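You operate a simulated robot arm through the tools that you are given. There is no shell and no other tool. Be economical: measure what you need, move in short steps, check, and stop when the job is done.

The job below is to be done with a simulated robot arm. You get a single attempt, and the scene is never put back.

Task
Put the valve motor that says "R-52" from the top of the board stack on top of the grey rubber block and the valve motor marked "R-41" on the top of the floor bench. Fetch the white film roll from the top of the tool box and set it on the mixing bench. Put the 28 mm rubber sleeve from the window sill on the silver hop-up deck and the 22 mm rubber sleeve on the slatted hop-up deck. Put the blue jug in the sink bowl. Put one of the pipe clips boxes from the top shelf of the three-shelf rack on the shelf under the pipe bench. Any order will do. Set down upright: valve motor, white film roll, blue jug, pipe clips box.
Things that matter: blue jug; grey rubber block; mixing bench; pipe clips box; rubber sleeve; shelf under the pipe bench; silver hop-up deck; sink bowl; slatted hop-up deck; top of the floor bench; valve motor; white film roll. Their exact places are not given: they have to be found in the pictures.

It is judged by the outcome, as a careful person would: the job done as asked, and still so three seconds after it is handed in. It fails if anything else is knocked over, pushed out of place, dropped, spilled or broken.

Robot
A 6-joint arm with a two-finger parallel gripper on a trunk, on a base that drives. Base frame: it is fixed to the floor where the robot stands at the start and does not move with it; the origin is under the middle of the robot, x ahead of it, y to its left, z up; the surface under the hand at the start is at about z = 0.78. Lengths are in m, angles in degrees, forces in N, time in s.
With the tool pointing down near the work surface it reaches from about 0.32 to 0.7 m from the robot's upright axis, wherever it stands. Its first joint turns from -166.0 to 166.0 degrees. Places, roughly: blue jug [8.75, 2.5, 1]; grey rubber block (10x6x4 cm) [0.7, -0.4, 0.8]; mixing bench [5.5, 0.4, 0.6]; pipe clips box [7.5, 1, 1.25]; rubber sleeve [12.75, -0.25, 1.25]; shelf under the pipe bench [6.4, 2.5, 0.3]; silver hop-up deck [10.6, 1.3, 0.5]; sink bowl [8.3, 2.4, 0.7]; slatted hop-up deck [9.6, -2.5, 0.5]; top of the floor bench [4, -2.4, 0.8]; valve motor [0.5, 0, 0.75]; white film roll (8x8x12 cm) [10, -0.9, 0.8]. Payload 4.1 kg.
The TCP is the grasp point between the finger pads, 0.023 m short of the fingertips. In the tool frame z runs along the fingers and y along their closing line. Largest opening 0.094 m; finger width 0.038, thickness 0.01; the body of the gripper, 0.054 by 0.096 m, starts 0.039 m behind the TCP.
Orientation is that of the tool frame in the base frame, as [roll, pitch, yaw] about the fixed x, y, z axes, in that order (R = Rz(yaw) Ry(pitch) Rx(roll)). With the fingers straight down and closing along the base's y, the tool's x points along the base's -x, its y along +y and its z along -z.

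Tools
- The arm moves only by the tool move_arm. Its argument "series" is a list that holds one entry, the list of rows, each a list of 7 numbers: the shift along the base's x, y, z in units of 20 mm (1.0 is 20 mm), then the turn, a rotation vector about the base's x, y, z in units of 4 degrees (1.0 is 4 degrees), then the opening in per cent of the stroke, from 0 (shut) to 100 (fully open). In form: [[[tx, ty, tz, wx, wy, wz, hand], ...]]. A call has 1 to 12 rows; each row shifts and turns the commanded pose from where the row before left it. A call with a number of a shift or a turn outside -1 to 1 is refused whole. A row lasts 0.2 s, in which the tool goes at most 0.05 m and 8.6 degrees; a call with a longer step from one row to the next is refused whole, and so is a gripper value outside its range. A pose out of reach is approached as far as the arm can. The call stops where the force on the tool passes 40 N (or 10 N more than at its start, if that is more) or the arm is blocked; 0.2 s more then pass. Each finger travels about 0.045 m/s and halts on what it meets, pressing with about 36 N; the grip force reading is that of the motor and also rises with nothing between the fingers. The clock runs only during rows and for 0.2 s after the last one: add rows that do not move to give the fingers time. The reply holds the time, the measured pose of the TCP, the force on the tool along the base axes, the opening and the grip force, in the units named above and with some noise, with the torque about the TCP (base axes, N m) and any sound that the robot's microphone picked up.
- Cameras (640 x 400 px; columns grow to the right, rows downward): "scene" is now at [0.024, 0.1478, 1.4443]; the picture's right is [-0.22, -0.98, 0.00], its down [-0.60, 0.14, -0.79] and it looks along [0.77, -0.17, -0.62] (base axes); focal length 269 px, centre (320, 200). "wrist" rides on the gripper at [0.086, 0.016, -0.075] in the tool frame; the picture's right is [-0.18, 0.98, 0.00], its down [-0.58, -0.11, -0.81] and it looks along [-0.79, -0.15, 0.59] (tool axes); focal length 243 px, centre (320, 200).
- camera(camera): a new picture of that camera. It takes no simulated time.
- move_column(by): slides the trunk up (or, below 0, down) by that many m; the arm and the scene camera ride with it, the base frame stays. It gives what a move gives, with no picture.
- roll_base(legs): drives the robot by 1 to 6 legs, each [ahead, turn to the left] in m and degrees, along the robot's own axes; the way and the turn of a leg run together, so that a leg with both is an arc; at most 1.5 m and 180 degrees a leg. The arm and the cameras ride along, it lands a little off, and it stops where it bumps. It gives what a move gives.
- aim_head(pan, tilt): turns the head with the scene camera to pan (to the left, within 155 degrees either way) and tilt (down, from -29 to 69), counted from straight ahead of the robot. It gives what a move gives.
- measure_at(camera, pixels): for up to 12 pixels [column, row] of the newest picture of that camera ("zoom" is the newest enlarged one), the place [x, y, z] in the base frame of the surface seen there, good to about 0.003 m. It takes no simulated time.
- close_up(camera, box): a new picture of the part [left, top, right, bottom] of that camera's present view, enlarged. It takes no simulated time.
- sign_off(): hands the job in; it is judged then, once.

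Go step by step. Measure first, check grasps and placings, and put right what went wrong. The budget is 138 turns and 162 pictures, counting those below and the enlarged ones. Unless the task says otherwise, let go and move clear before handing in, and close with one line.

The tools are called after "Emit:" as name(argument=value, ...) on one line, values as JSON. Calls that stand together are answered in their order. move_arm: Moves the arm, as the interface text tells. Its arguments: {"type":"object","properties":{"series":{"type":"array"}},"required":["series"]} The other tools are called the same way: move_column (by) slides the trunk up or down; roll_base (legs) drives the base; aim_head (pan, tilt) turns the head that bears the scene camera; camera (camera) takes a picture; measure_at (camera, pixels) gives the place of the surface under pixels of a picture; close_up (camera, box) takes an enlarged picture of a part of a camera's view; sign_off () hands the job in.

At the start:

```text
time: 0.0
position: [0.4426, -0.2051, 1.0944]
tcp_rot: [180.0, 0.0, 180.0]
ft_force: [0.7, -0.3, 0.3]
moment: [0.0, -0.01, 0.0]
width: 0.0939
grasp_force: 0.0
trunk travel left (down, up): [-0.4, 0.19]
robot x, y, heading: [0.0002, 0.0019, -0.1]
head pan, tilt: [-12.7, 38.1]
```

scene: 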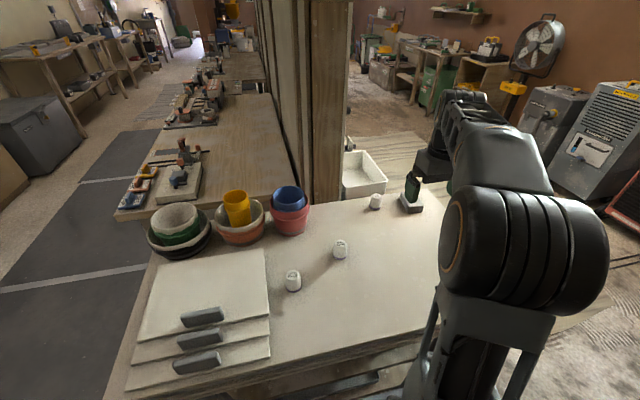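
wrist: 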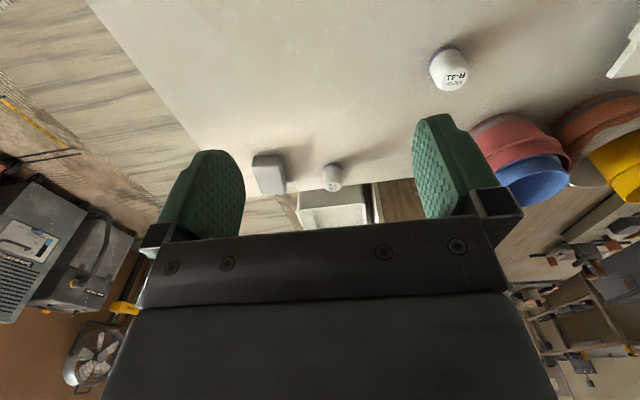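

The scene shows three small white valve motors at (293,281), (340,249), (376,201), and a grey block near (410,205). I'll zoom to read labels and measure.

Emit:
close_up(camera="scene", box=[260, 170, 440, 300])

Emit:
close_up(camera="wrist", box=[230, 30, 500, 200])

Emit:
measure_at(camera="scene", pixels=[[293, 273], [340, 242], [376, 196], [404, 208], [418, 209], [320, 290], [293, 290], [340, 257], [289, 190], [264, 250], [270, 350], [376, 208]])

Emit:
measure_at(camera="wrist", pixels=[[449, 55], [332, 168], [255, 158], [282, 156], [260, 192], [284, 190], [455, 85], [332, 186], [560, 180]])

```text
3.08 times, centred on (350, 235) of scene
```

zoom: 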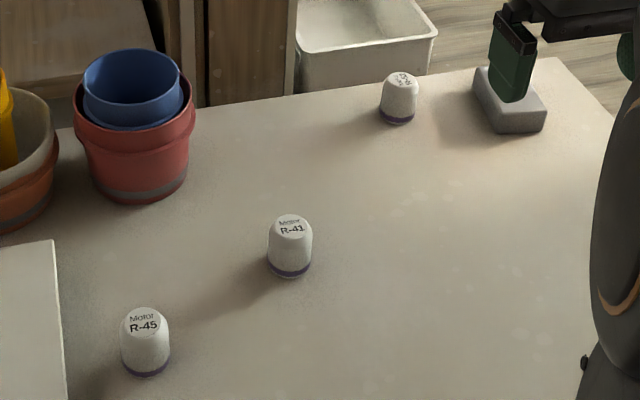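

```text
2.35 times, centred on (365, 115) of wrist
```

zoom: 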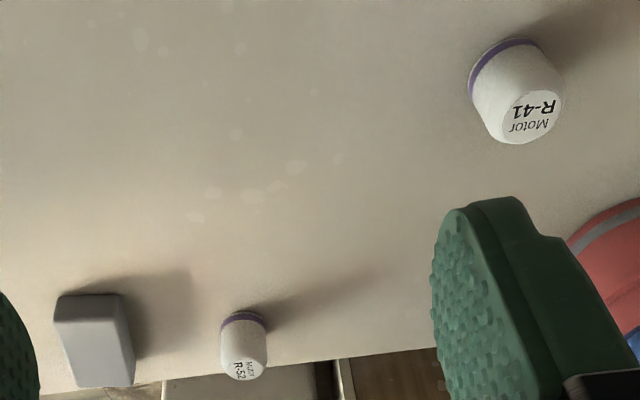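

```text
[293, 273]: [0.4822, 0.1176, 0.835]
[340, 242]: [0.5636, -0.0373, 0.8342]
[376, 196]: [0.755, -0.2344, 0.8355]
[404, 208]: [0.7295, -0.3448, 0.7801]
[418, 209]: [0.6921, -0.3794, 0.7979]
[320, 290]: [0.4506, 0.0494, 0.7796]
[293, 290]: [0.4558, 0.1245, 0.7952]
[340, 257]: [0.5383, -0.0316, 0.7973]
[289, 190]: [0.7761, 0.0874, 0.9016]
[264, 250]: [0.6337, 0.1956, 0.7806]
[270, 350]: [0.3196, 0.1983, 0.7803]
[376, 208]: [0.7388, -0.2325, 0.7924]
```

```text
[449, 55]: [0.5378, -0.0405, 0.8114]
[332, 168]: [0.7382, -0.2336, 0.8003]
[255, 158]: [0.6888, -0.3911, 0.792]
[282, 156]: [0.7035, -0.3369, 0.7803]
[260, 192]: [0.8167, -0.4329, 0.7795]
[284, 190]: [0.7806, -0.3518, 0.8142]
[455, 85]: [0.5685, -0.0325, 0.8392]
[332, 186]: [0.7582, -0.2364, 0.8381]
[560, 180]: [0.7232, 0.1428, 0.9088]
```

R-52 is the far one (0.755,-0.235), R-41 is at (0.56,-0.037). The far targets are beyond 0.7 m, so I need to see the table edges and floor around.

Emit:
aim_head(pan=-50, tilt=45)

Emit:
camera(camera="scene")

Emit:
aim_head(pan=0, tilt=69)

Emit:
camera(camera="scene")

```text
time: 1.0
position: [0.4421, -0.2055, 1.0935]
tcp_rot: [179.9, 0.0, -180.0]
ft_force: [-1.0, 0.1, 0.5]
moment: [0.02, 0.01, 0.01]
width: 0.0939
grasp_force: 0.1
trunk travel left (down, up): [-0.4, 0.19]
robot x, y, heading: [-0.0062, 0.0033, -0.0]
head pan, tilt: [-50.0, 45.0]
```

```text
157 pictures are left
```

scene: 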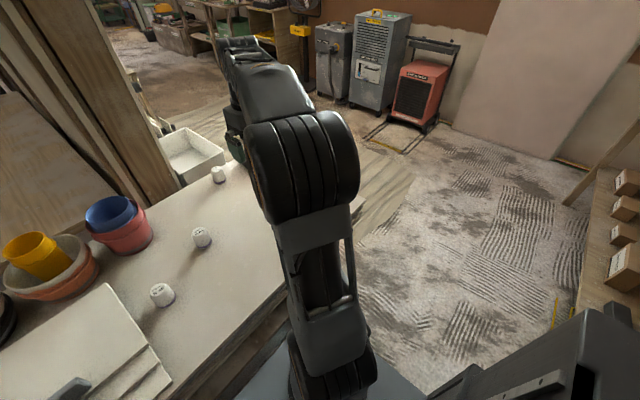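

```text
time: 2.2
position: [0.4418, -0.2052, 1.0941]
tcp_rot: [180.0, -0.1, -180.0]
ft_force: [-0.3, -0.1, -0.1]
moment: [0.02, 0.02, 0.0]
width: 0.094
grasp_force: 0.0
trunk travel left (down, up): [-0.4, 0.19]
robot x, y, heading: [0.0004, 0.0023, 0.1]
head pan, tilt: [0.0, 68.8]
```

```text
156 pictures are left
```

scene: 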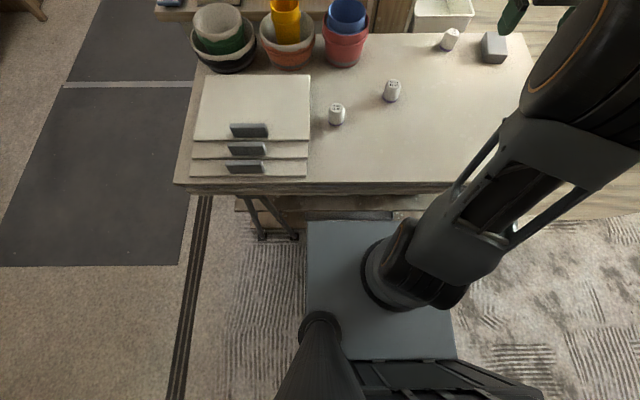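

Emit:
measure_at(camera="scene", pixels=[[310, 224], [310, 350], [330, 184], [450, 184], [484, 40], [500, 35], [490, 60], [506, 62], [449, 45], [449, 34], [540, 90], [452, 330]])

Emit:
close_up(camera="scene", box=[420, 10, 560, 98])

```text
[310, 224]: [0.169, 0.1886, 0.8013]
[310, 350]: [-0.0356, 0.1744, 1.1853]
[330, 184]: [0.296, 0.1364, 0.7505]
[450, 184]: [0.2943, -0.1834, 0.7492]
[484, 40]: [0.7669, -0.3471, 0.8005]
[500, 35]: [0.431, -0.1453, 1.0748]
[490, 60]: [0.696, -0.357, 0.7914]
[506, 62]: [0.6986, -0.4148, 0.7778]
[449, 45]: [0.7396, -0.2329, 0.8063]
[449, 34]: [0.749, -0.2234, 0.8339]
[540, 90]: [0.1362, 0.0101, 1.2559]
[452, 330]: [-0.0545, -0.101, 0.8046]
```

```text
4.55 times, centred on (490, 54) of scene
```

zoom: 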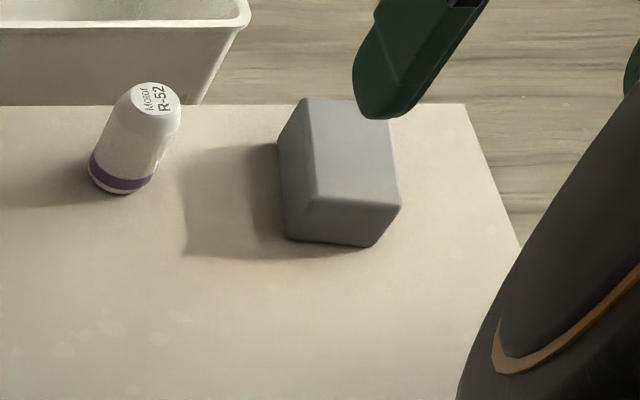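

The block's long axis runs roughly along x; the table front edge is at x≈0.295. I measure the block top, then shift the base to the right and a bit forward.

Emit:
measure_at(camera="zoom", pixels=[[318, 195], [395, 200], [305, 105], [355, 105], [345, 150], [155, 98], [140, 100], [178, 105], [158, 112]])

Emit:
roll_base(legs=[[-0.1, 0], [0, -90], [0.27, 0], [0, 90], [0.18, 0]])

Emit:
aim_head(pan=0, tilt=60)

Emit:
camera(camera="scene")

Emit:
camera(camera="wrist")

```text
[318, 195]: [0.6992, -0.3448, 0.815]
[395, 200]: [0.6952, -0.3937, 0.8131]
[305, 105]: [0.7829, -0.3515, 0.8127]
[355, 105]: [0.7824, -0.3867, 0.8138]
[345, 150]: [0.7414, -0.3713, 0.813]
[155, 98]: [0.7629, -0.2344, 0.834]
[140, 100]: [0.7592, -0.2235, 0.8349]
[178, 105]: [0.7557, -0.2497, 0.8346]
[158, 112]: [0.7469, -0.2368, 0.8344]
```

```text
time: 13.8
position: [0.5064, -0.4925, 1.0933]
tcp_rot: [-180.0, -0.1, 178.7]
ft_force: [1.2, -0.6, -0.6]
moment: [0.02, 0.03, 0.02]
width: 0.0939
grasp_force: 0.1
trunk travel left (down, up): [-0.4, 0.19]
robot x, y, heading: [0.0668, -0.2778, -1.3]
head pan, tilt: [0.0, 68.8]
stopped in leg 5: the robot was blocked; the commanded pose is now the measured one
```

```text
time: 14.5
position: [0.5059, -0.4931, 1.0933]
tcp_rot: [-180.0, -0.1, 178.7]
ft_force: [0.4, -0.9, 0.1]
moment: [0.0, 0.0, -0.01]
width: 0.0942
grasp_force: 0.1
trunk travel left (down, up): [-0.4, 0.19]
robot x, y, heading: [0.0647, -0.2749, -1.5]
head pan, tilt: [0.0, 60.0]
```

```text
154 pictures are left
```

scene: 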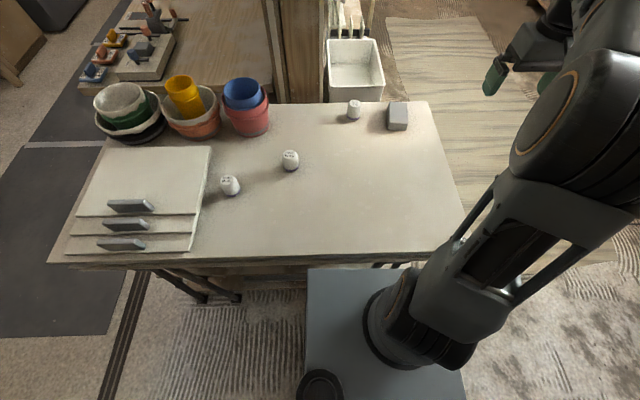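

```text
153 pictures are left
```

wrist: 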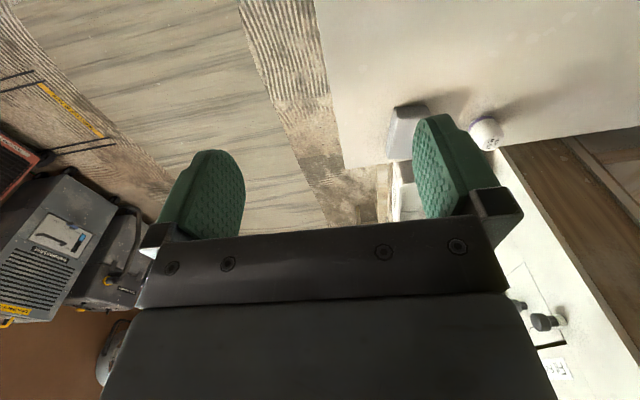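

The base bumped the bench at x≈0.066; I check that nothing shifted.

Emit:
close_up(camera="scene", box=[270, 80, 430, 180])

Emit:
measure_at(camera="scene", pixels=[[354, 104], [397, 110], [290, 155], [229, 182], [250, 259]])

```text
4.00 times, centred on (350, 130) of scene
```

zoom: 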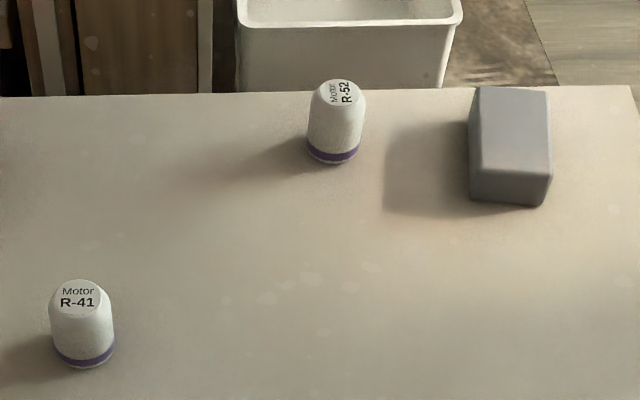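

```text
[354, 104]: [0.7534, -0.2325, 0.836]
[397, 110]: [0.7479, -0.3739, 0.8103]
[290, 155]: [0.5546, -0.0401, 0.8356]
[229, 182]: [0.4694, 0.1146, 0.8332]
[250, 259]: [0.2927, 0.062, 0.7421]
```

Nothing moved. R-52 at (0.755,-0.235). I bring the open hand above it.

Emit:
move_arm(series=[[[1, 1, -0.5, 0, 0, 0, 100], [1, 1, -0.5, 0, 0, 0, 100], [1, 1, -0.5, 0, 0, 0, 100], [1, 1, -0.5, 0, 0, 0, 100], [1, 1, -0.5, 0, 0, 0, 100], [1, 1, -0.5, 0, 0, 0, 100], [1, 1, -0.5, 0, 0, 0, 100], [1, 1, -0.5, 0, 0, 0, 100], [1, 1, -0.5, 0, 0, 0, 100], [1, 1, -0.5, 0, 0, 0, 100], [1, 1, -0.5, 0, 0, 0, 100], [1, 1, -0.5, 0, 0, 0, 100]]])

Emit:
camera(camera="wrist")

Emit:
camera(camera="scene")

```text
time: 17.1
position: [0.7449, -0.2514, 0.9722]
tcp_rot: [-180.0, 0.0, 178.7]
ft_force: [0.4, -0.1, 1.0]
moment: [-0.07, -0.01, -0.02]
width: 0.0941
grasp_force: 0.0
trunk travel left (down, up): [-0.4, 0.19]
robot x, y, heading: [0.0694, -0.2773, -1.4]
head pan, tilt: [0.0, 60.0]
```

```text
151 pictures are left
```

wrist: 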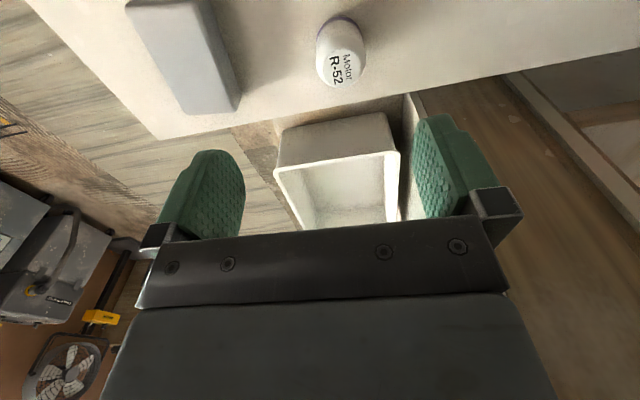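

```text
150 pictures are left
```

scene: 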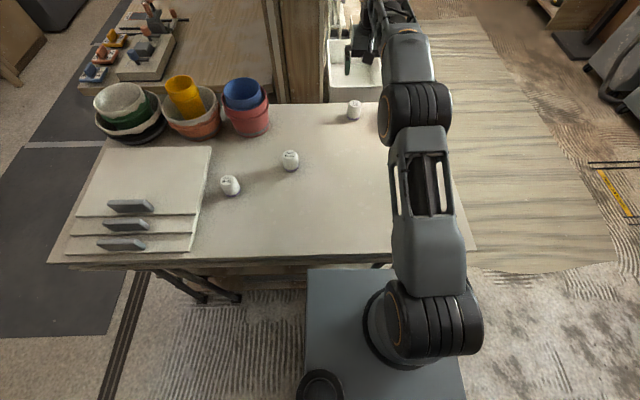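

Hand is above. I re-measure block and motor from the wrist view.

Emit:
measure_at(camera="wrist", pixels=[[132, 4], [205, 5], [182, 110], [238, 108], [190, 60], [338, 68], [325, 68], [355, 68], [318, 40], [365, 42]])

Emit:
move_arm(series=[[[0.5, 0.78, -1, 0, 0, 0, 100], [0, 0, -1, 0, 0, 0, 100], [0, 0, -1, 0, 0, 0, 100], [0, 0, -1, 0, 0, 0, 100]]])

Emit:
camera(camera="wrist")

Emit:
close_up(camera="scene", box=[270, 40, 430, 140])

```text
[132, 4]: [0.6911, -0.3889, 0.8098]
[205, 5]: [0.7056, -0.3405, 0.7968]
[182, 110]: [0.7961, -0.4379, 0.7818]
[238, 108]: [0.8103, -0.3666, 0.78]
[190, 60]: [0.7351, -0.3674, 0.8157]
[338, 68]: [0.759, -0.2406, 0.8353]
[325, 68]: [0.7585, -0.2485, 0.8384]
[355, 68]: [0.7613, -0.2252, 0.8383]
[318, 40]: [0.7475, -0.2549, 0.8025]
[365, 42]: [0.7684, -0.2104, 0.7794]
```

```text
time: 18.1
position: [0.7555, -0.2361, 0.893]
tcp_rot: [180.0, -0.1, 178.7]
ft_force: [-0.2, 0.6, -0.2]
moment: [0.0, 0.01, 0.02]
width: 0.094
grasp_force: 0.1
trunk travel left (down, up): [-0.4, 0.19]
robot x, y, heading: [0.0667, -0.2767, -1.7]
head pan, tilt: [0.0, 60.0]
```

```text
149 pictures are left
```

wrist: 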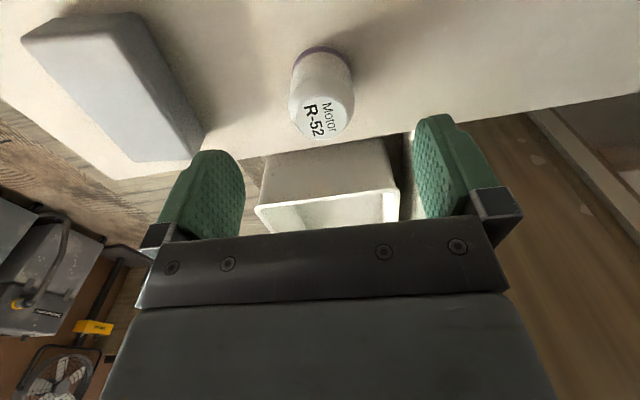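

```text
4.00 times, centred on (350, 90) of scene
```

zoom: 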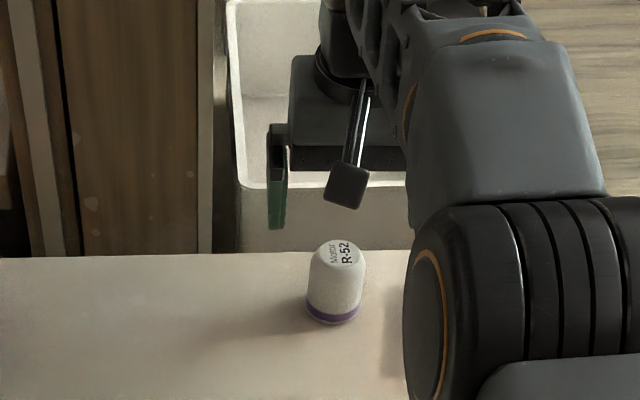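

Aligned with R-52; descend to z≈0.808 and close.

Emit:
move_arm(series=[[[0, 0, -1, 0, 0, 0, 100], [0, 0, -1, 0, 0, 0, 100], [0, 0, -1, 0, 0, 0, 100], [0, 0, -1, 0, 0, 0, 100], [0, 0, -0.25, 0, 0, 0, 100], [0, 0, 0, 0, 0, 0, 30], [0, 0, 0, 0, 0, 0, 30], [0, 0, 0, 0, 0, 0, 20], [0, 0, 0, 0, 0, 0, 20]]])

Emit:
camera(camera="wrist")

```text
time: 20.1
position: [0.7558, -0.2376, 0.8087]
tcp_rot: [-180.0, -0.2, 178.7]
ft_force: [0.0, 0.4, -0.8]
moment: [0.01, 0.01, 0.0]
width: 0.043
grasp_force: 35.5
trunk travel left (down, up): [-0.4, 0.19]
robot x, y, heading: [0.0687, -0.2746, -1.3]
head pan, tilt: [0.0, 60.0]
```

```text
147 pictures are left
```

wrist: 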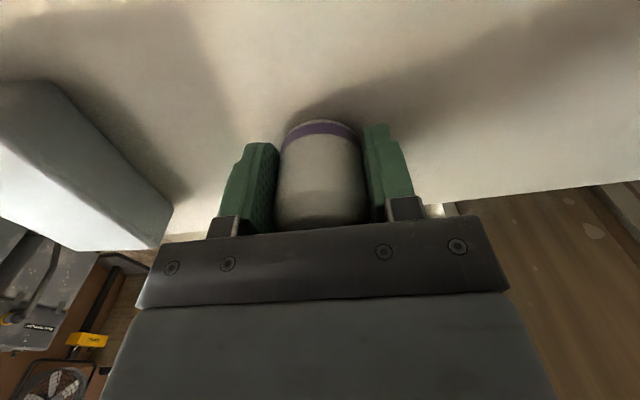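

Gripped (width 0.043). Lift, move over the block (0.740,-0.370) and check before lowering.

Emit:
move_arm(series=[[[0, 0, 1, 0, 0, 0, 20], [0, 0, 1, 0, 0, 0, 20], [0, 0, 1, 0, 0, 0, 20], [0, 0, 1, 0, 0, 0, 20], [-0.2, -1, 0, 0, 0, 0, 20], [-0.2, -1, 0, 0, 0, 0, 20], [-0.2, -1, 0, 0, 0, 0, 20], [-0.2, -1, 0, 0, 0, 0, 20], [0, -1, 0, 0, 0, 0, 20], [0, -1, 0, 0, 0, 0, 20], [0, -0.62, 0, 0, 0, 0, 20], [0, 0, -1, 0, 0, 0, 20]]])

Emit:
camera(camera="wrist")

Emit:
close_up(camera="scene", box=[320, 40, 480, 140])

```text
time: 22.7
position: [0.7395, -0.37, 0.8679]
tcp_rot: [179.9, -0.1, 178.6]
ft_force: [-0.2, 0.4, -0.8]
moment: [0.01, 0.03, 0.05]
width: 0.0431
grasp_force: 35.9
trunk travel left (down, up): [-0.4, 0.19]
robot x, y, heading: [0.0679, -0.2758, -1.5]
head pan, tilt: [0.0, 60.0]
```

```text
146 pictures are left
```

wrist: 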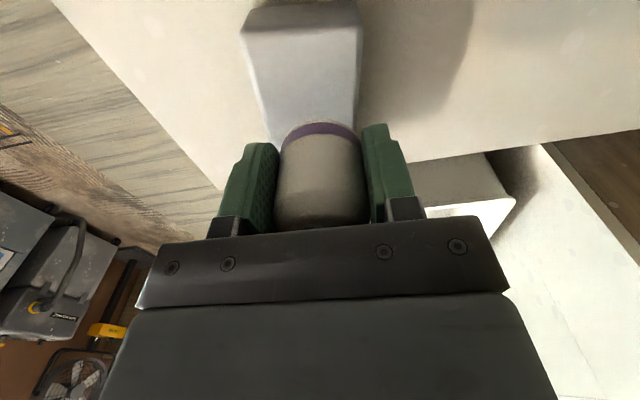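

```text
4.00 times, centred on (400, 90) of scene
```

zoom: 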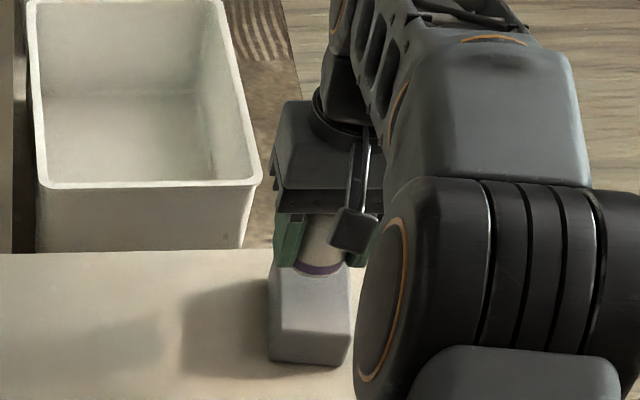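

Motor is centred over the block. Lower until contact, then release.

Emit:
move_arm(series=[[[0, 0, -0.6, 0, 0, 0, 20], [0, 0, -0.4, 0, 0, 0, 20], [0, 0, -0.15, 0, 0, 0, 20], [0, 0, -0.1, 0, 0, 0, 20]]])

```text
time: 23.7
position: [0.7406, -0.3694, 0.8434]
tcp_rot: [-180.0, 0.0, 178.8]
ft_force: [-0.5, 0.4, 1.1]
moment: [-0.01, 0.02, -0.01]
width: 0.0429
grasp_force: 36.4
trunk travel left (down, up): [-0.4, 0.19]
robot x, y, heading: [0.0657, -0.2775, -1.5]
head pan, tilt: [0.0, 60.0]
```

Emit:
move_arm(series=[[[0, 0, -0.08, 0, 0, 0, 20], [0, 0, -0.05, 0, 0, 0, 20]]])

Emit:
close_up(camera="wrist", box=[200, 0, 440, 150])

```text
time: 24.3
position: [0.7381, -0.3682, 0.8431]
tcp_rot: [179.9, 0.3, 178.8]
ft_force: [-0.9, -0.3, 12.6]
moment: [-0.02, 0.14, -0.06]
width: 0.043
grasp_force: 35.9
trunk travel left (down, up): [-0.4, 0.19]
robot x, y, heading: [0.0702, -0.2741, -1.2]
head pan, tilt: [0.0, 60.0]
```

```text
2.67 times, centred on (320, 75) of wrist
```

zoom: 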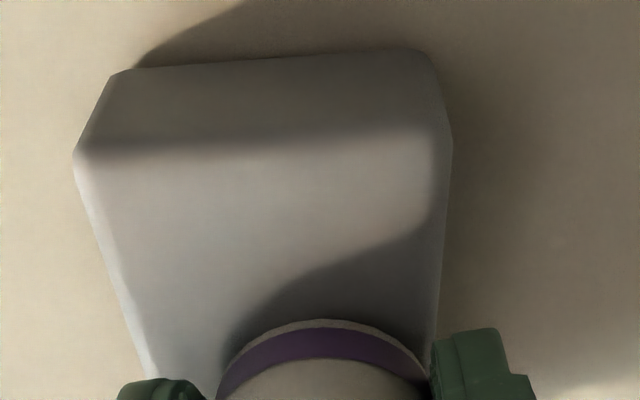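

Contact (12.6 N) with the base fully on the block. Release and lift.

Emit:
move_arm(series=[[[0, 0, 0.05, 0, 0, 0, 70], [0, 0, 0, 0, 0, 0, 70], [0, 0, 0, 0, 0, 0, 80], [0, 0, 0.6, 0, 0, 0, 80], [0, 0, 1, 0, 0, 0, 100], [0, 0, 1, 0, 0, 0, 100], [0, 0, 1, 0, 0, 0, 100], [0, 0, 1, 0, 0, 0, 100]]])

Emit:
close_up(camera="wrist", box=[160, 0, 480, 200])

Emit:
measure_at(camera="scene", pixels=[[290, 155]])

```text
time: 26.1
position: [0.7397, -0.3682, 0.9332]
tcp_rot: [-179.9, -0.1, 178.7]
ft_force: [0.2, 0.2, 1.0]
moment: [-0.03, 0.0, 0.01]
width: 0.0942
grasp_force: 0.0
trunk travel left (down, up): [-0.4, 0.19]
robot x, y, heading: [0.0682, -0.2768, -1.4]
head pan, tilt: [0.0, 60.0]
```

```text
2.00 times, centred on (320, 100) of wrist
```

zoom: 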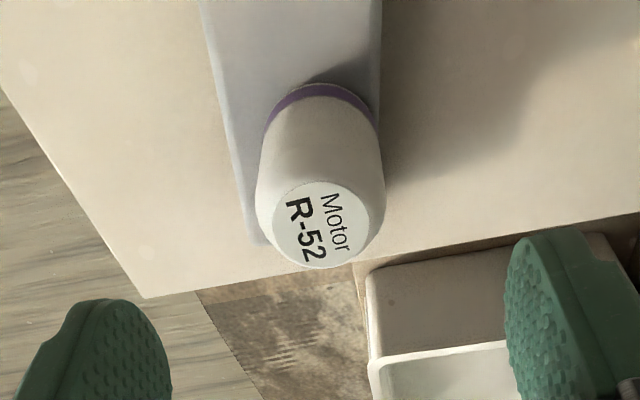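

```text
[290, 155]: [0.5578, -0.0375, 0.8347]
```

R-52 stands on the block. Next R-41 at (0.557,-0.038).

Emit:
move_arm(series=[[[-0.7, 1, 0, 0, 0, 0, 100], [-0.7, 1, 0, 0, 0, 0, 100], [-0.7, 1, 0, 0, 0, 0, 100], [-0.7, 1, 0, 0, 0, 0, 100], [-0.7, 1, 0, 0, 0, 0, 100], [-0.7, 1, 0, 0, 0, 0, 100], [-0.7, 1, 0, 0, 0, 0, 100], [-0.7, 1, 0, 0, 0, 0, 100], [-0.7, 1, 0, 0, 0, 0, 100], [-0.7, 1, 0, 0, 0, 0, 100], [-0.7, 1, 0, 0, 0, 0, 100], [-0.7, 1, 0, 0, 0, 0, 100]]])

Emit:
move_arm(series=[[[-0.15, 1, 0, 0, 0, 0, 100], [-0.15, 1, 0, 0, 0, 0, 100], [-0.15, 1, 0, 0, 0, 0, 100], [-0.15, 1, 0, 0, 0, 0, 100], [-0.15, 0.5, -0.5, 0, 0, 0, 100], [0, 0, -1, 0, 0, 0, 100]]])

Emit:
camera(camera="wrist")

Emit:
close_up(camera="scene", box=[200, 80, 440, 230])

```text
time: 28.7
position: [0.5714, -0.1281, 0.9336]
tcp_rot: [179.9, 0.0, 178.7]
ft_force: [1.0, 0.6, -0.2]
moment: [-0.01, 0.0, 0.02]
width: 0.0938
grasp_force: 0.1
trunk travel left (down, up): [-0.4, 0.19]
robot x, y, heading: [0.0675, -0.2765, -1.5]
head pan, tilt: [0.0, 60.0]
```

```text
time: 30.1
position: [0.557, -0.0389, 0.9037]
tcp_rot: [179.9, 0.1, 178.8]
ft_force: [-0.9, 0.2, -0.3]
moment: [0.0, -0.04, 0.05]
width: 0.0938
grasp_force: 0.1
trunk travel left (down, up): [-0.4, 0.19]
robot x, y, heading: [0.0711, -0.2768, -1.4]
head pan, tilt: [0.0, 60.0]
```

```text
142 pictures are left
```

wrist: 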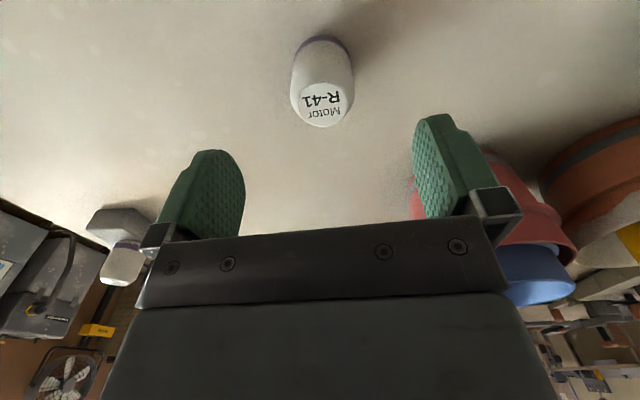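

```text
2.67 times, centred on (320, 155) of scene
```

zoom: 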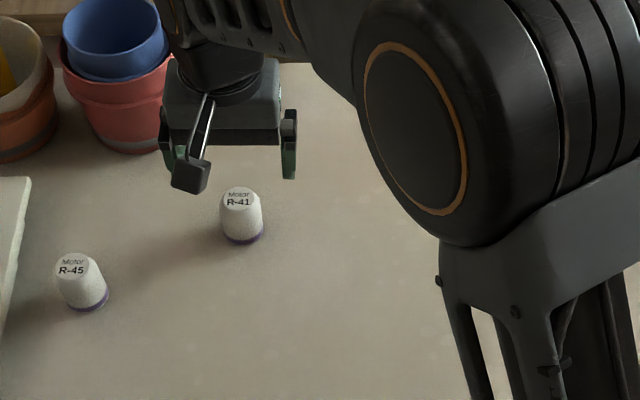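

Aligned with R-41. Pots are clear. Descend, grip, lift.

Emit:
move_arm(series=[[[0, 0, -1, 0, 0, 0, 90], [0, 0, -1, 0, 0, 0, 90], [0, 0, -1, 0, 0, 0, 90], [0, 0, -1, 0, 0, 0, 90], [0, 0, -0.75, 0, 0, 0, 90], [0, 0, 0, 0, 0, 0, 30], [0, 0, 0, 0, 0, 0, 30], [0, 0, 0, 0, 0, 0, 20], [0, 0, 0, 0, 0, 0, 20]]])

Emit:
move_arm(series=[[[0, 0, 1, 0, 0, 0, 20], [0, 0, 1, 0, 0, 0, 20], [0, 0, 1, 0, 0, 0, 20], [0, 0, 1, 0, 0, 0, 20], [0, 0, 1, 0, 0, 0, 20], [0, 0, 1, 0, 0, 0, 20], [-1, -1, 1, 0, 0, 0, 20], [-1, -1, 1, 0, 0, 0, 20], [-1, -1, 1, 0, 0, 0, 20], [-1, -1, 1, 0, 0, 0, 20], [-1, -1, 1, 0, 0, 0, 20], [0, -1, 1, 0, 0, 0, 20]]])

Emit:
camera(camera="wrist")

Emit:
aim_head(pan=-35, tilt=15)

Emit:
camera(camera="scene")

```text
time: 32.1
position: [0.5562, -0.0391, 0.8079]
tcp_rot: [180.0, 0.0, 178.8]
ft_force: [0.6, 1.0, 0.4]
moment: [0.03, 0.0, -0.04]
width: 0.0428
grasp_force: 35.9
trunk travel left (down, up): [-0.4, 0.19]
robot x, y, heading: [0.0668, -0.2761, -1.5]
head pan, tilt: [0.0, 60.0]
```

```text
time: 34.7
position: [0.4584, -0.1595, 1.0484]
tcp_rot: [-180.0, -0.1, 178.7]
ft_force: [-0.6, 0.4, -1.3]
moment: [-0.04, -0.01, -0.03]
width: 0.0433
grasp_force: 35.8
trunk travel left (down, up): [-0.4, 0.19]
robot x, y, heading: [0.0645, -0.2766, -1.4]
head pan, tilt: [0.0, 60.0]
```

```text
140 pictures are left
```

wrist: 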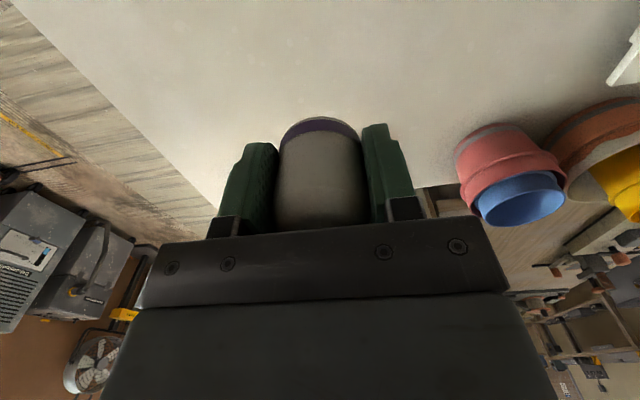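

```text
time: 35.8
position: [0.4581, -0.1575, 1.0493]
tcp_rot: [179.9, -0.1, 178.7]
ft_force: [-0.3, 0.3, -2.0]
moment: [-0.01, 0.02, 0.02]
width: 0.043
grasp_force: 36.4
trunk travel left (down, up): [-0.4, 0.19]
robot x, y, heading: [0.0687, -0.278, -1.3]
head pan, tilt: [-35.0, 15.0]
```

```text
139 pictures are left
```

scene: 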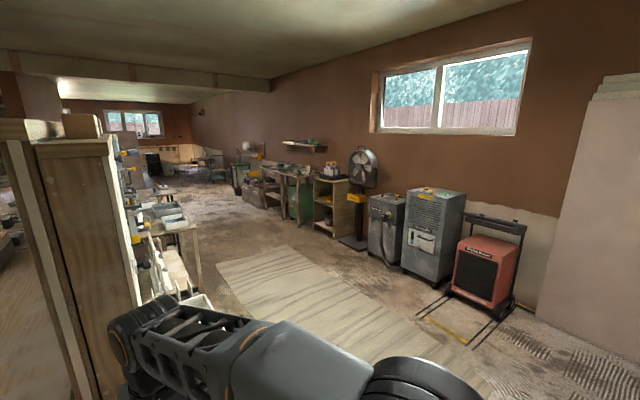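

R-41 is held. I look at the right wall to find the floor bench (near (4,-2.4)).

Emit:
close_up(camera="scene", box=[120, 90, 400, 265])

Emit:
measure_at(camera="zoom", pixels=[[470, 205], [400, 185], [350, 215], [430, 240], [500, 330], [150, 300], [110, 290], [290, 210], [420, 350], [300, 300], [130, 250], [350, 270]])

```text
2.29 times, centred on (260, 178) of scene
```

zoom: 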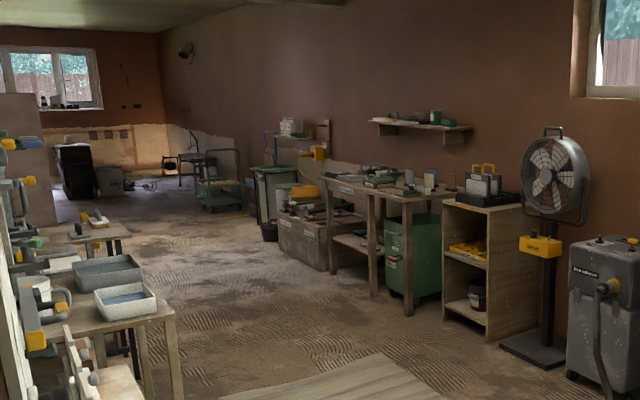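

```text
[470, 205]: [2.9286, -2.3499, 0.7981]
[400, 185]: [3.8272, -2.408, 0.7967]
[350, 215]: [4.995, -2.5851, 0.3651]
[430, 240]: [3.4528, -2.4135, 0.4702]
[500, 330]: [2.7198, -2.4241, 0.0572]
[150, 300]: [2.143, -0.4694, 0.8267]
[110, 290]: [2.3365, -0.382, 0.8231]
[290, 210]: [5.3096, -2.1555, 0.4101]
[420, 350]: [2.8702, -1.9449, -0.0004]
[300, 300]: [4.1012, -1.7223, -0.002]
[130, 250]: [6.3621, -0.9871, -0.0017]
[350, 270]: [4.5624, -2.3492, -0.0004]
```

The floor bench top is at z≈0.80 around (3.8,-2.4). I check the driving corridor.

Emit:
measure_at(camera="scene", pixels=[[420, 318], [300, 270], [250, 290], [466, 345], [388, 268], [345, 245], [300, 222], [196, 285], [230, 260], [410, 270], [455, 290], [280, 255]])

Emit:
roll_base(legs=[[-0.15, 0], [0, -48]])

Emit:
aim_head(pan=20, tilt=25)

Emit:
camera(camera="scene")

```text
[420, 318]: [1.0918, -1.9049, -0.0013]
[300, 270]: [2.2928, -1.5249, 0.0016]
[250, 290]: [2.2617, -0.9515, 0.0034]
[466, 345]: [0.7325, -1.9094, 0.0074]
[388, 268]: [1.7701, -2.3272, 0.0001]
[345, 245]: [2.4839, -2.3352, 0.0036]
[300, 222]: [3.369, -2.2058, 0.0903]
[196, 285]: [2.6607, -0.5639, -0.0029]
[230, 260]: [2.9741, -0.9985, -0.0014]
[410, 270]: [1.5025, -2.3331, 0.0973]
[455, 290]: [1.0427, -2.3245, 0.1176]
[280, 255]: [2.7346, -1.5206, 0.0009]
```

```text
time: 39.3
position: [0.2697, -0.4835, 1.0489]
tcp_rot: [180.0, -0.1, 130.8]
ft_force: [0.5, 0.3, -0.9]
moment: [-0.01, -0.01, 0.01]
width: 0.043
grasp_force: 36.1
trunk travel left (down, up): [-0.4, 0.19]
robot x, y, heading: [-0.0806, -0.2721, -49.3]
head pan, tilt: [-35.0, 15.0]
```

```text
time: 40.6
position: [0.267, -0.4834, 1.0484]
tcp_rot: [-179.9, 0.0, 130.9]
ft_force: [0.2, 0.3, -0.5]
moment: [0.03, 0.0, 0.03]
width: 0.0431
grasp_force: 36.5
trunk travel left (down, up): [-0.4, 0.19]
robot x, y, heading: [-0.0797, -0.273, -49.3]
head pan, tilt: [20.0, 25.0]
```

```text
137 pictures are left
```

scene: 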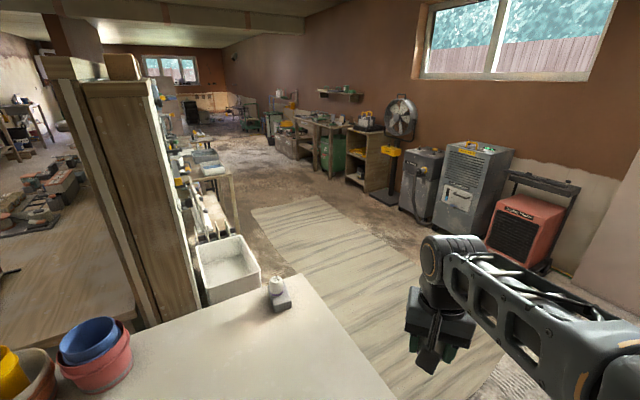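

The corridor between y≈-0.6 and -1.9 is free. Drive right, then along it to the floor bench.

Emit:
roll_base(legs=[[0, -40.7], [0.85, 0], [0, 84], [1.4, 0], [1.4, 0], [1.1, 0]])

Emit:
aim_head(pan=-60, tilt=35)

Emit:
camera(camera="scene")

```text
time: 69.0
position: [4.2137, -1.3891, 1.0482]
tcp_rot: [-179.9, -0.1, 174.7]
ft_force: [-0.2, 0.1, -0.4]
moment: [0.01, 0.02, -0.01]
width: 0.0431
grasp_force: 35.7
trunk travel left (down, up): [-0.4, 0.19]
robot x, y, heading: [3.8202, -1.4774, -4.9]
head pan, tilt: [20.0, 25.0]
```

```text
time: 70.5
position: [4.2145, -1.3875, 1.0477]
tcp_rot: [180.0, -0.1, 174.8]
ft_force: [0.2, 0.7, 0.3]
moment: [-0.02, 0.04, 0.0]
width: 0.0429
grasp_force: 35.7
trunk travel left (down, up): [-0.4, 0.19]
robot x, y, heading: [3.8181, -1.483, -5.4]
head pan, tilt: [-60.0, 35.0]
```

```text
136 pictures are left
```

scene: 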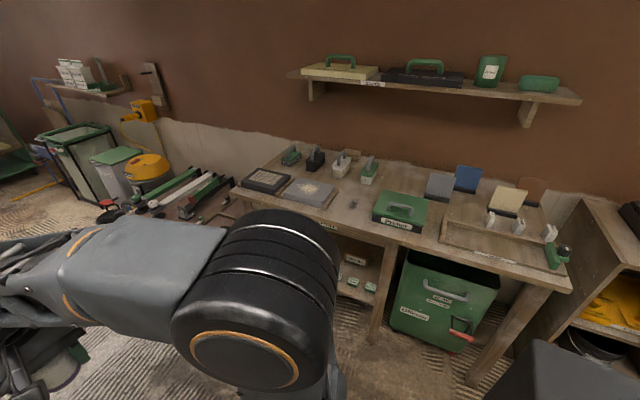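

The bench top is free around (350,205) between the grey pad and the green case. Zoom to confirm the label and measure.

Emit:
close_up(camera="scene", box=[230, 130, 470, 280])

Emit:
measure_at(camera="scene", pixels=[[335, 220], [330, 208], [350, 205], [365, 215], [350, 180], [365, 190], [376, 205], [336, 188], [330, 225], [370, 235], [395, 175], [310, 180]])

```text
2.67 times, centred on (350, 205) of scene
```

zoom: 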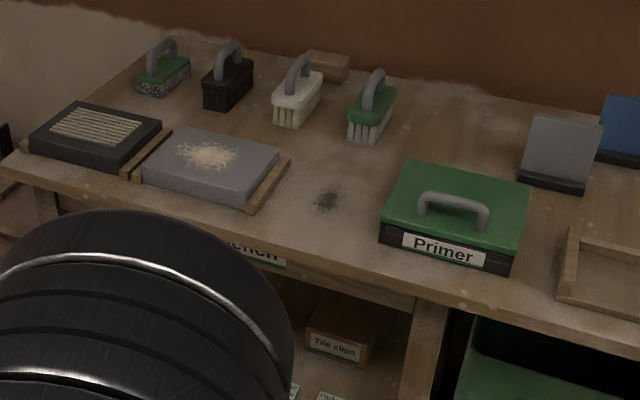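

```text
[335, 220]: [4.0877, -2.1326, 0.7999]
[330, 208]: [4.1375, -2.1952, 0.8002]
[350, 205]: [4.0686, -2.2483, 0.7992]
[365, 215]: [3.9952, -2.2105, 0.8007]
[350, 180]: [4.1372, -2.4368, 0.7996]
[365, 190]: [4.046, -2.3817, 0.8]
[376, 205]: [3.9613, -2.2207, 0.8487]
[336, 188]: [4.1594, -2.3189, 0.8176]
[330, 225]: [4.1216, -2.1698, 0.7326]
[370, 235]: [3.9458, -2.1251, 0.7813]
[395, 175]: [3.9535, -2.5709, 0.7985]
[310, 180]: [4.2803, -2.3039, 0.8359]
```

This is the floor bench ("…ench" label), free spot near (4.065,-2.22, 0.80). Drive to face it.

Emit:
roll_base(legs=[[0.115, 0], [0, -84.6], [0.16, 0]])

Emit:
aim_head(pan=12, tilt=55)

Emit:
camera(camera="scene")

Emit:
camera(camera="wrist")

```text
time: 76.3
position: [4.0607, -2.0346, 1.0487]
tcp_rot: [-179.9, -0.2, 90.2]
ft_force: [-0.2, 0.7, -0.4]
moment: [0.0, 0.02, -0.04]
width: 0.0432
grasp_force: 36.2
trunk travel left (down, up): [-0.4, 0.19]
robot x, y, heading: [3.933, -1.6466, -89.5]
head pan, tilt: [-60.0, 35.0]
```

```text
time: 77.8
position: [4.0619, -2.0342, 1.0478]
tcp_rot: [180.0, -0.1, 90.2]
ft_force: [0.7, 0.4, -1.0]
moment: [0.05, 0.01, -0.02]
width: 0.0428
grasp_force: 35.9
trunk travel left (down, up): [-0.4, 0.19]
robot x, y, heading: [3.9331, -1.6478, -89.6]
head pan, tilt: [12.0, 55.0]
```

```text
134 pictures are left
```

scene: 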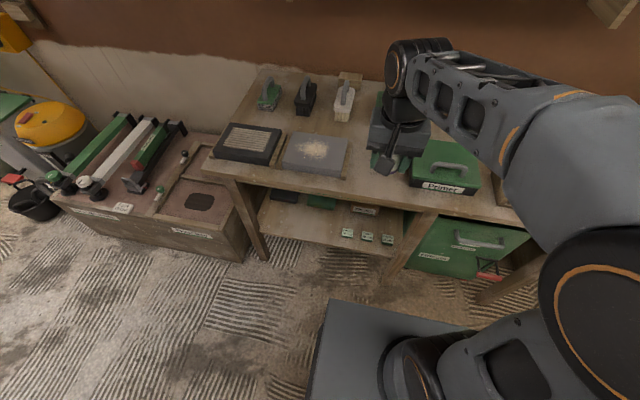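

```text
133 pictures are left
```

wrist: 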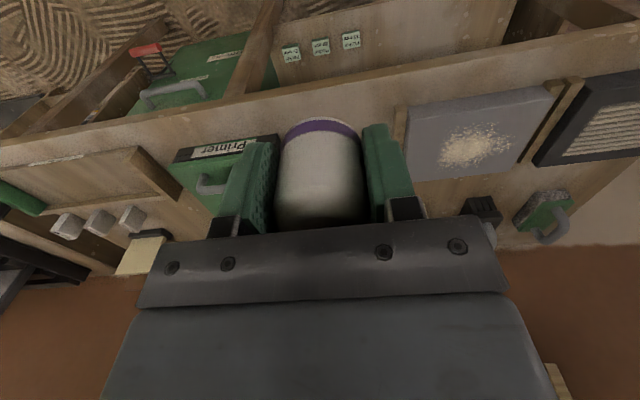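

Emit:
measure_at(camera="wrist", pixels=[[276, 137], [272, 150], [404, 112], [398, 115], [400, 180], [330, 105], [375, 118], [417, 178]])

Emit:
measure_at(camera="scene", pixels=[[345, 175], [352, 170], [349, 137], [355, 180], [378, 182], [408, 186], [480, 190]])

```text
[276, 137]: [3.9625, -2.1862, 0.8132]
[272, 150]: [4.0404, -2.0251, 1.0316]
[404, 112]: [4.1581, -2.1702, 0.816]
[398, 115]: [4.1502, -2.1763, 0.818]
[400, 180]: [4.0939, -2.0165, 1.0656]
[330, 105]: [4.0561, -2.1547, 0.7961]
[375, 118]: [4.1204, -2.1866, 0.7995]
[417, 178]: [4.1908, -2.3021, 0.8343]
```

```text
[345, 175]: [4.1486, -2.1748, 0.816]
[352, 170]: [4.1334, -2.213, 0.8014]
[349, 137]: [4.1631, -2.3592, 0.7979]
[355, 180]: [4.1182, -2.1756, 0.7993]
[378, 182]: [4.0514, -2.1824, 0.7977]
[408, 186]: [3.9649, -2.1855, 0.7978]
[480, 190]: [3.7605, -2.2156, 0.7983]
```

Gap is x 3.965–4.145. I go to (4.057,-2.21) and lower.

Emit:
move_arm(series=[[[0, -1, -0.5, 0, 0, 0, 20], [0, -1, -0.5, 0, 0, 0, 20], [0, -1, -0.5, 0, 0, 0, 20], [0, -1, -0.5, 0, 0, 0, 20], [0, -1, -0.5, 0, 0, 0, 20], [0, -1, -0.5, 0, 0, 0, 20], [0, -1, -1, 0, 0, 0, 20], [-0.2, -1, -1, 0, 0, 0, 20], [0, -0.8, -1, 0, 0, 0, 20], [0, 0, -1, 0, 0, 0, 20], [0, 0, -1, 0, 0, 0, 20], [0, 0, -1, 0, 0, 0, 20]]])

Emit:
camera(camera="wrist")

```text
time: 80.4
position: [4.059, -2.212, 0.8684]
tcp_rot: [-179.9, 0.0, 90.2]
ft_force: [-0.1, 0.0, -1.3]
moment: [0.0, 0.03, -0.02]
width: 0.0431
grasp_force: 35.8
trunk travel left (down, up): [-0.4, 0.19]
robot x, y, heading: [3.9325, -1.6458, -89.8]
head pan, tilt: [12.0, 55.0]
```

```text
132 pictures are left
```

wrist: 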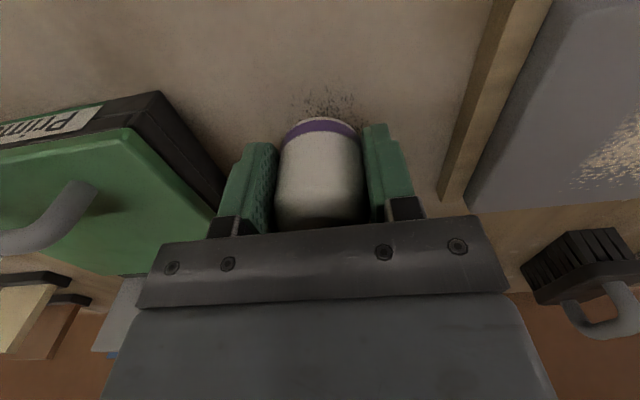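

Emit:
move_arm(series=[[[0, 0, -1, 0, 0, 0, 20], [0, 0, -0.8, 0, 0, 0, 20], [0, 0, -0.15, 0, 0, 0, 20], [0, 0, -0.12, 0, 0, 0, 20], [0, 0, -0.06, 0, 0, 0, 20]]])

```text
time: 81.6
position: [4.0585, -2.2111, 0.8292]
tcp_rot: [179.9, 0.3, 90.2]
ft_force: [-0.8, 2.3, 21.1]
moment: [0.13, 0.24, -0.1]
width: 0.0427
grasp_force: 36.5
trunk travel left (down, up): [-0.4, 0.19]
robot x, y, heading: [3.9332, -1.6503, -89.8]
head pan, tilt: [12.0, 55.0]
```

Contact at 21 N. Ease up a hair, open to 65 %, and lift.

Emit:
move_arm(series=[[[0, 0, 0.1, 0, 0, 0, 20], [0, 0, 0, 0, 0, 0, 70], [0, 0, 0, 0, 0, 0, 70], [0, 0, 0, 0, 0, 0, 70], [0, 0, 1, 0, 0, 0, 70], [0, 0, 1, 0, 0, 0, 70], [0, 0, 1, 0, 0, 0, 70], [0, 0, 1, 0, 0, 0, 70], [0, 0, 1, 0, 0, 0, 70], [0, 0, 1, 0, 0, 0, 70], [0, 0, 1, 0, 0, 0, 70], [0, 0, 1, 0, 0, 0, 70]]])

Emit:
camera(camera="wrist")

Emit:
aim_head(pan=80, tilt=15)

Emit:
camera(camera="scene")

```text
time: 84.2
position: [4.0572, -2.212, 0.9886]
tcp_rot: [180.0, -0.1, 90.1]
ft_force: [0.2, -0.6, -0.3]
moment: [0.0, 0.0, 0.01]
width: 0.0656
grasp_force: 0.1
trunk travel left (down, up): [-0.4, 0.19]
robot x, y, heading: [3.9326, -1.6514, -89.7]
head pan, tilt: [12.0, 55.0]
```

```text
131 pictures are left
```

wrist: 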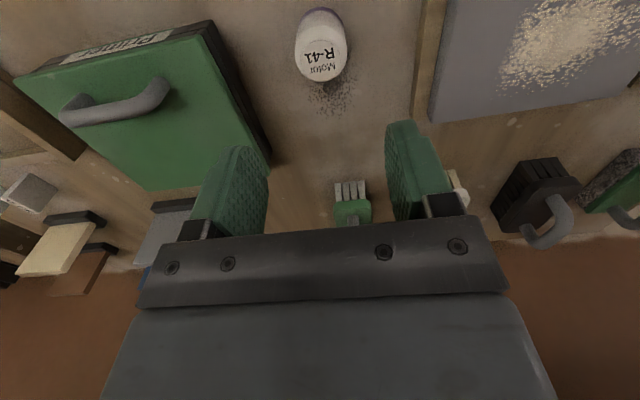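

```text
time: 85.5
position: [4.0577, -2.2107, 0.9874]
tcp_rot: [-180.0, -0.1, 90.2]
ft_force: [0.0, -0.4, -0.8]
moment: [-0.01, -0.01, -0.01]
width: 0.0656
grasp_force: 0.1
trunk travel left (down, up): [-0.4, 0.19]
robot x, y, heading: [3.9319, -1.6513, -89.8]
head pan, tilt: [80.0, 15.0]
```

```text
130 pictures are left
```

scene: 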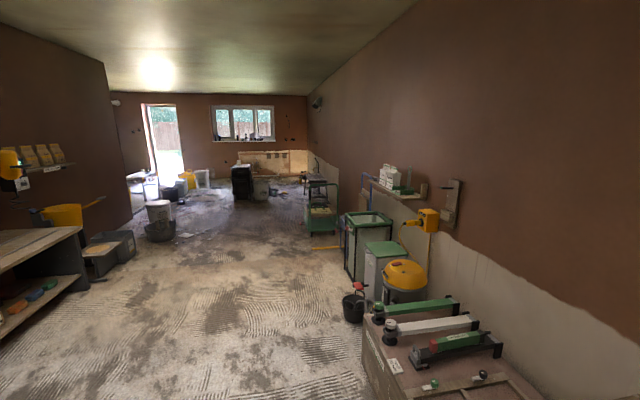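

R-41 stands on the floor bench. Next I map the far part of the room for the route.

Emit:
measure_at(camera="scene", pixels=[[365, 350], [345, 272], [243, 198], [160, 242], [110, 280], [318, 232], [262, 200], [198, 188], [40, 235], [265, 138], [250, 220], [85, 300]])

Emit:
close_up(camera="scene", box=[110, 80, 430, 280])

Emit:
move_arm(series=[[[0, 1, 0.7, 0, 0, 0, 100], [0, 1, 0.7, 0, 0, 0, 100], [0, 1, 0.7, 0, 0, 0, 100], [0, 1, 0.7, 0, 0, 0, 100], [0, 1, 0.7, 0, 0, 0, 100], [0, 1, 0.7, 0, 0, 0, 100], [0, 1, 0.7, 0, 0, 0, 100], [0, 1, 0.7, 0, 0, 0, 100], [0, 1, 0.4, 0, 0, 0, 100], [0, 1, 0, 0, 0, 0, 100]]])

```text
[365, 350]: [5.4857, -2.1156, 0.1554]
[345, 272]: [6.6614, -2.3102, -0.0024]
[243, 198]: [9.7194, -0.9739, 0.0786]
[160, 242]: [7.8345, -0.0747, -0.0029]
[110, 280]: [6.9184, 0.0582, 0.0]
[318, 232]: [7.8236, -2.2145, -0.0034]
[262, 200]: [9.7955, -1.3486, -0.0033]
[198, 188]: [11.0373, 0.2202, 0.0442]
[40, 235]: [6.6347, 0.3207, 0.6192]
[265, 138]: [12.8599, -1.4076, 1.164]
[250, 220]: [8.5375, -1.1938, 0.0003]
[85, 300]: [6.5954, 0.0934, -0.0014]
```

```text
2.00 times, centred on (270, 180) of scene
```

zoom: 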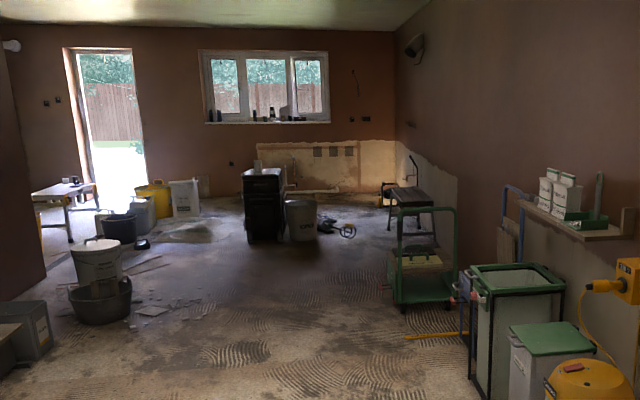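

```text
time: 87.8
position: [4.0577, -2.0122, 1.1079]
tcp_rot: [180.0, -0.1, 90.2]
ft_force: [0.8, -0.8, 0.3]
moment: [0.04, -0.03, -0.02]
width: 0.094
grasp_force: 0.0
trunk travel left (down, up): [-0.4, 0.19]
robot x, y, heading: [3.9339, -1.6482, -89.8]
head pan, tilt: [80.0, 15.0]
```

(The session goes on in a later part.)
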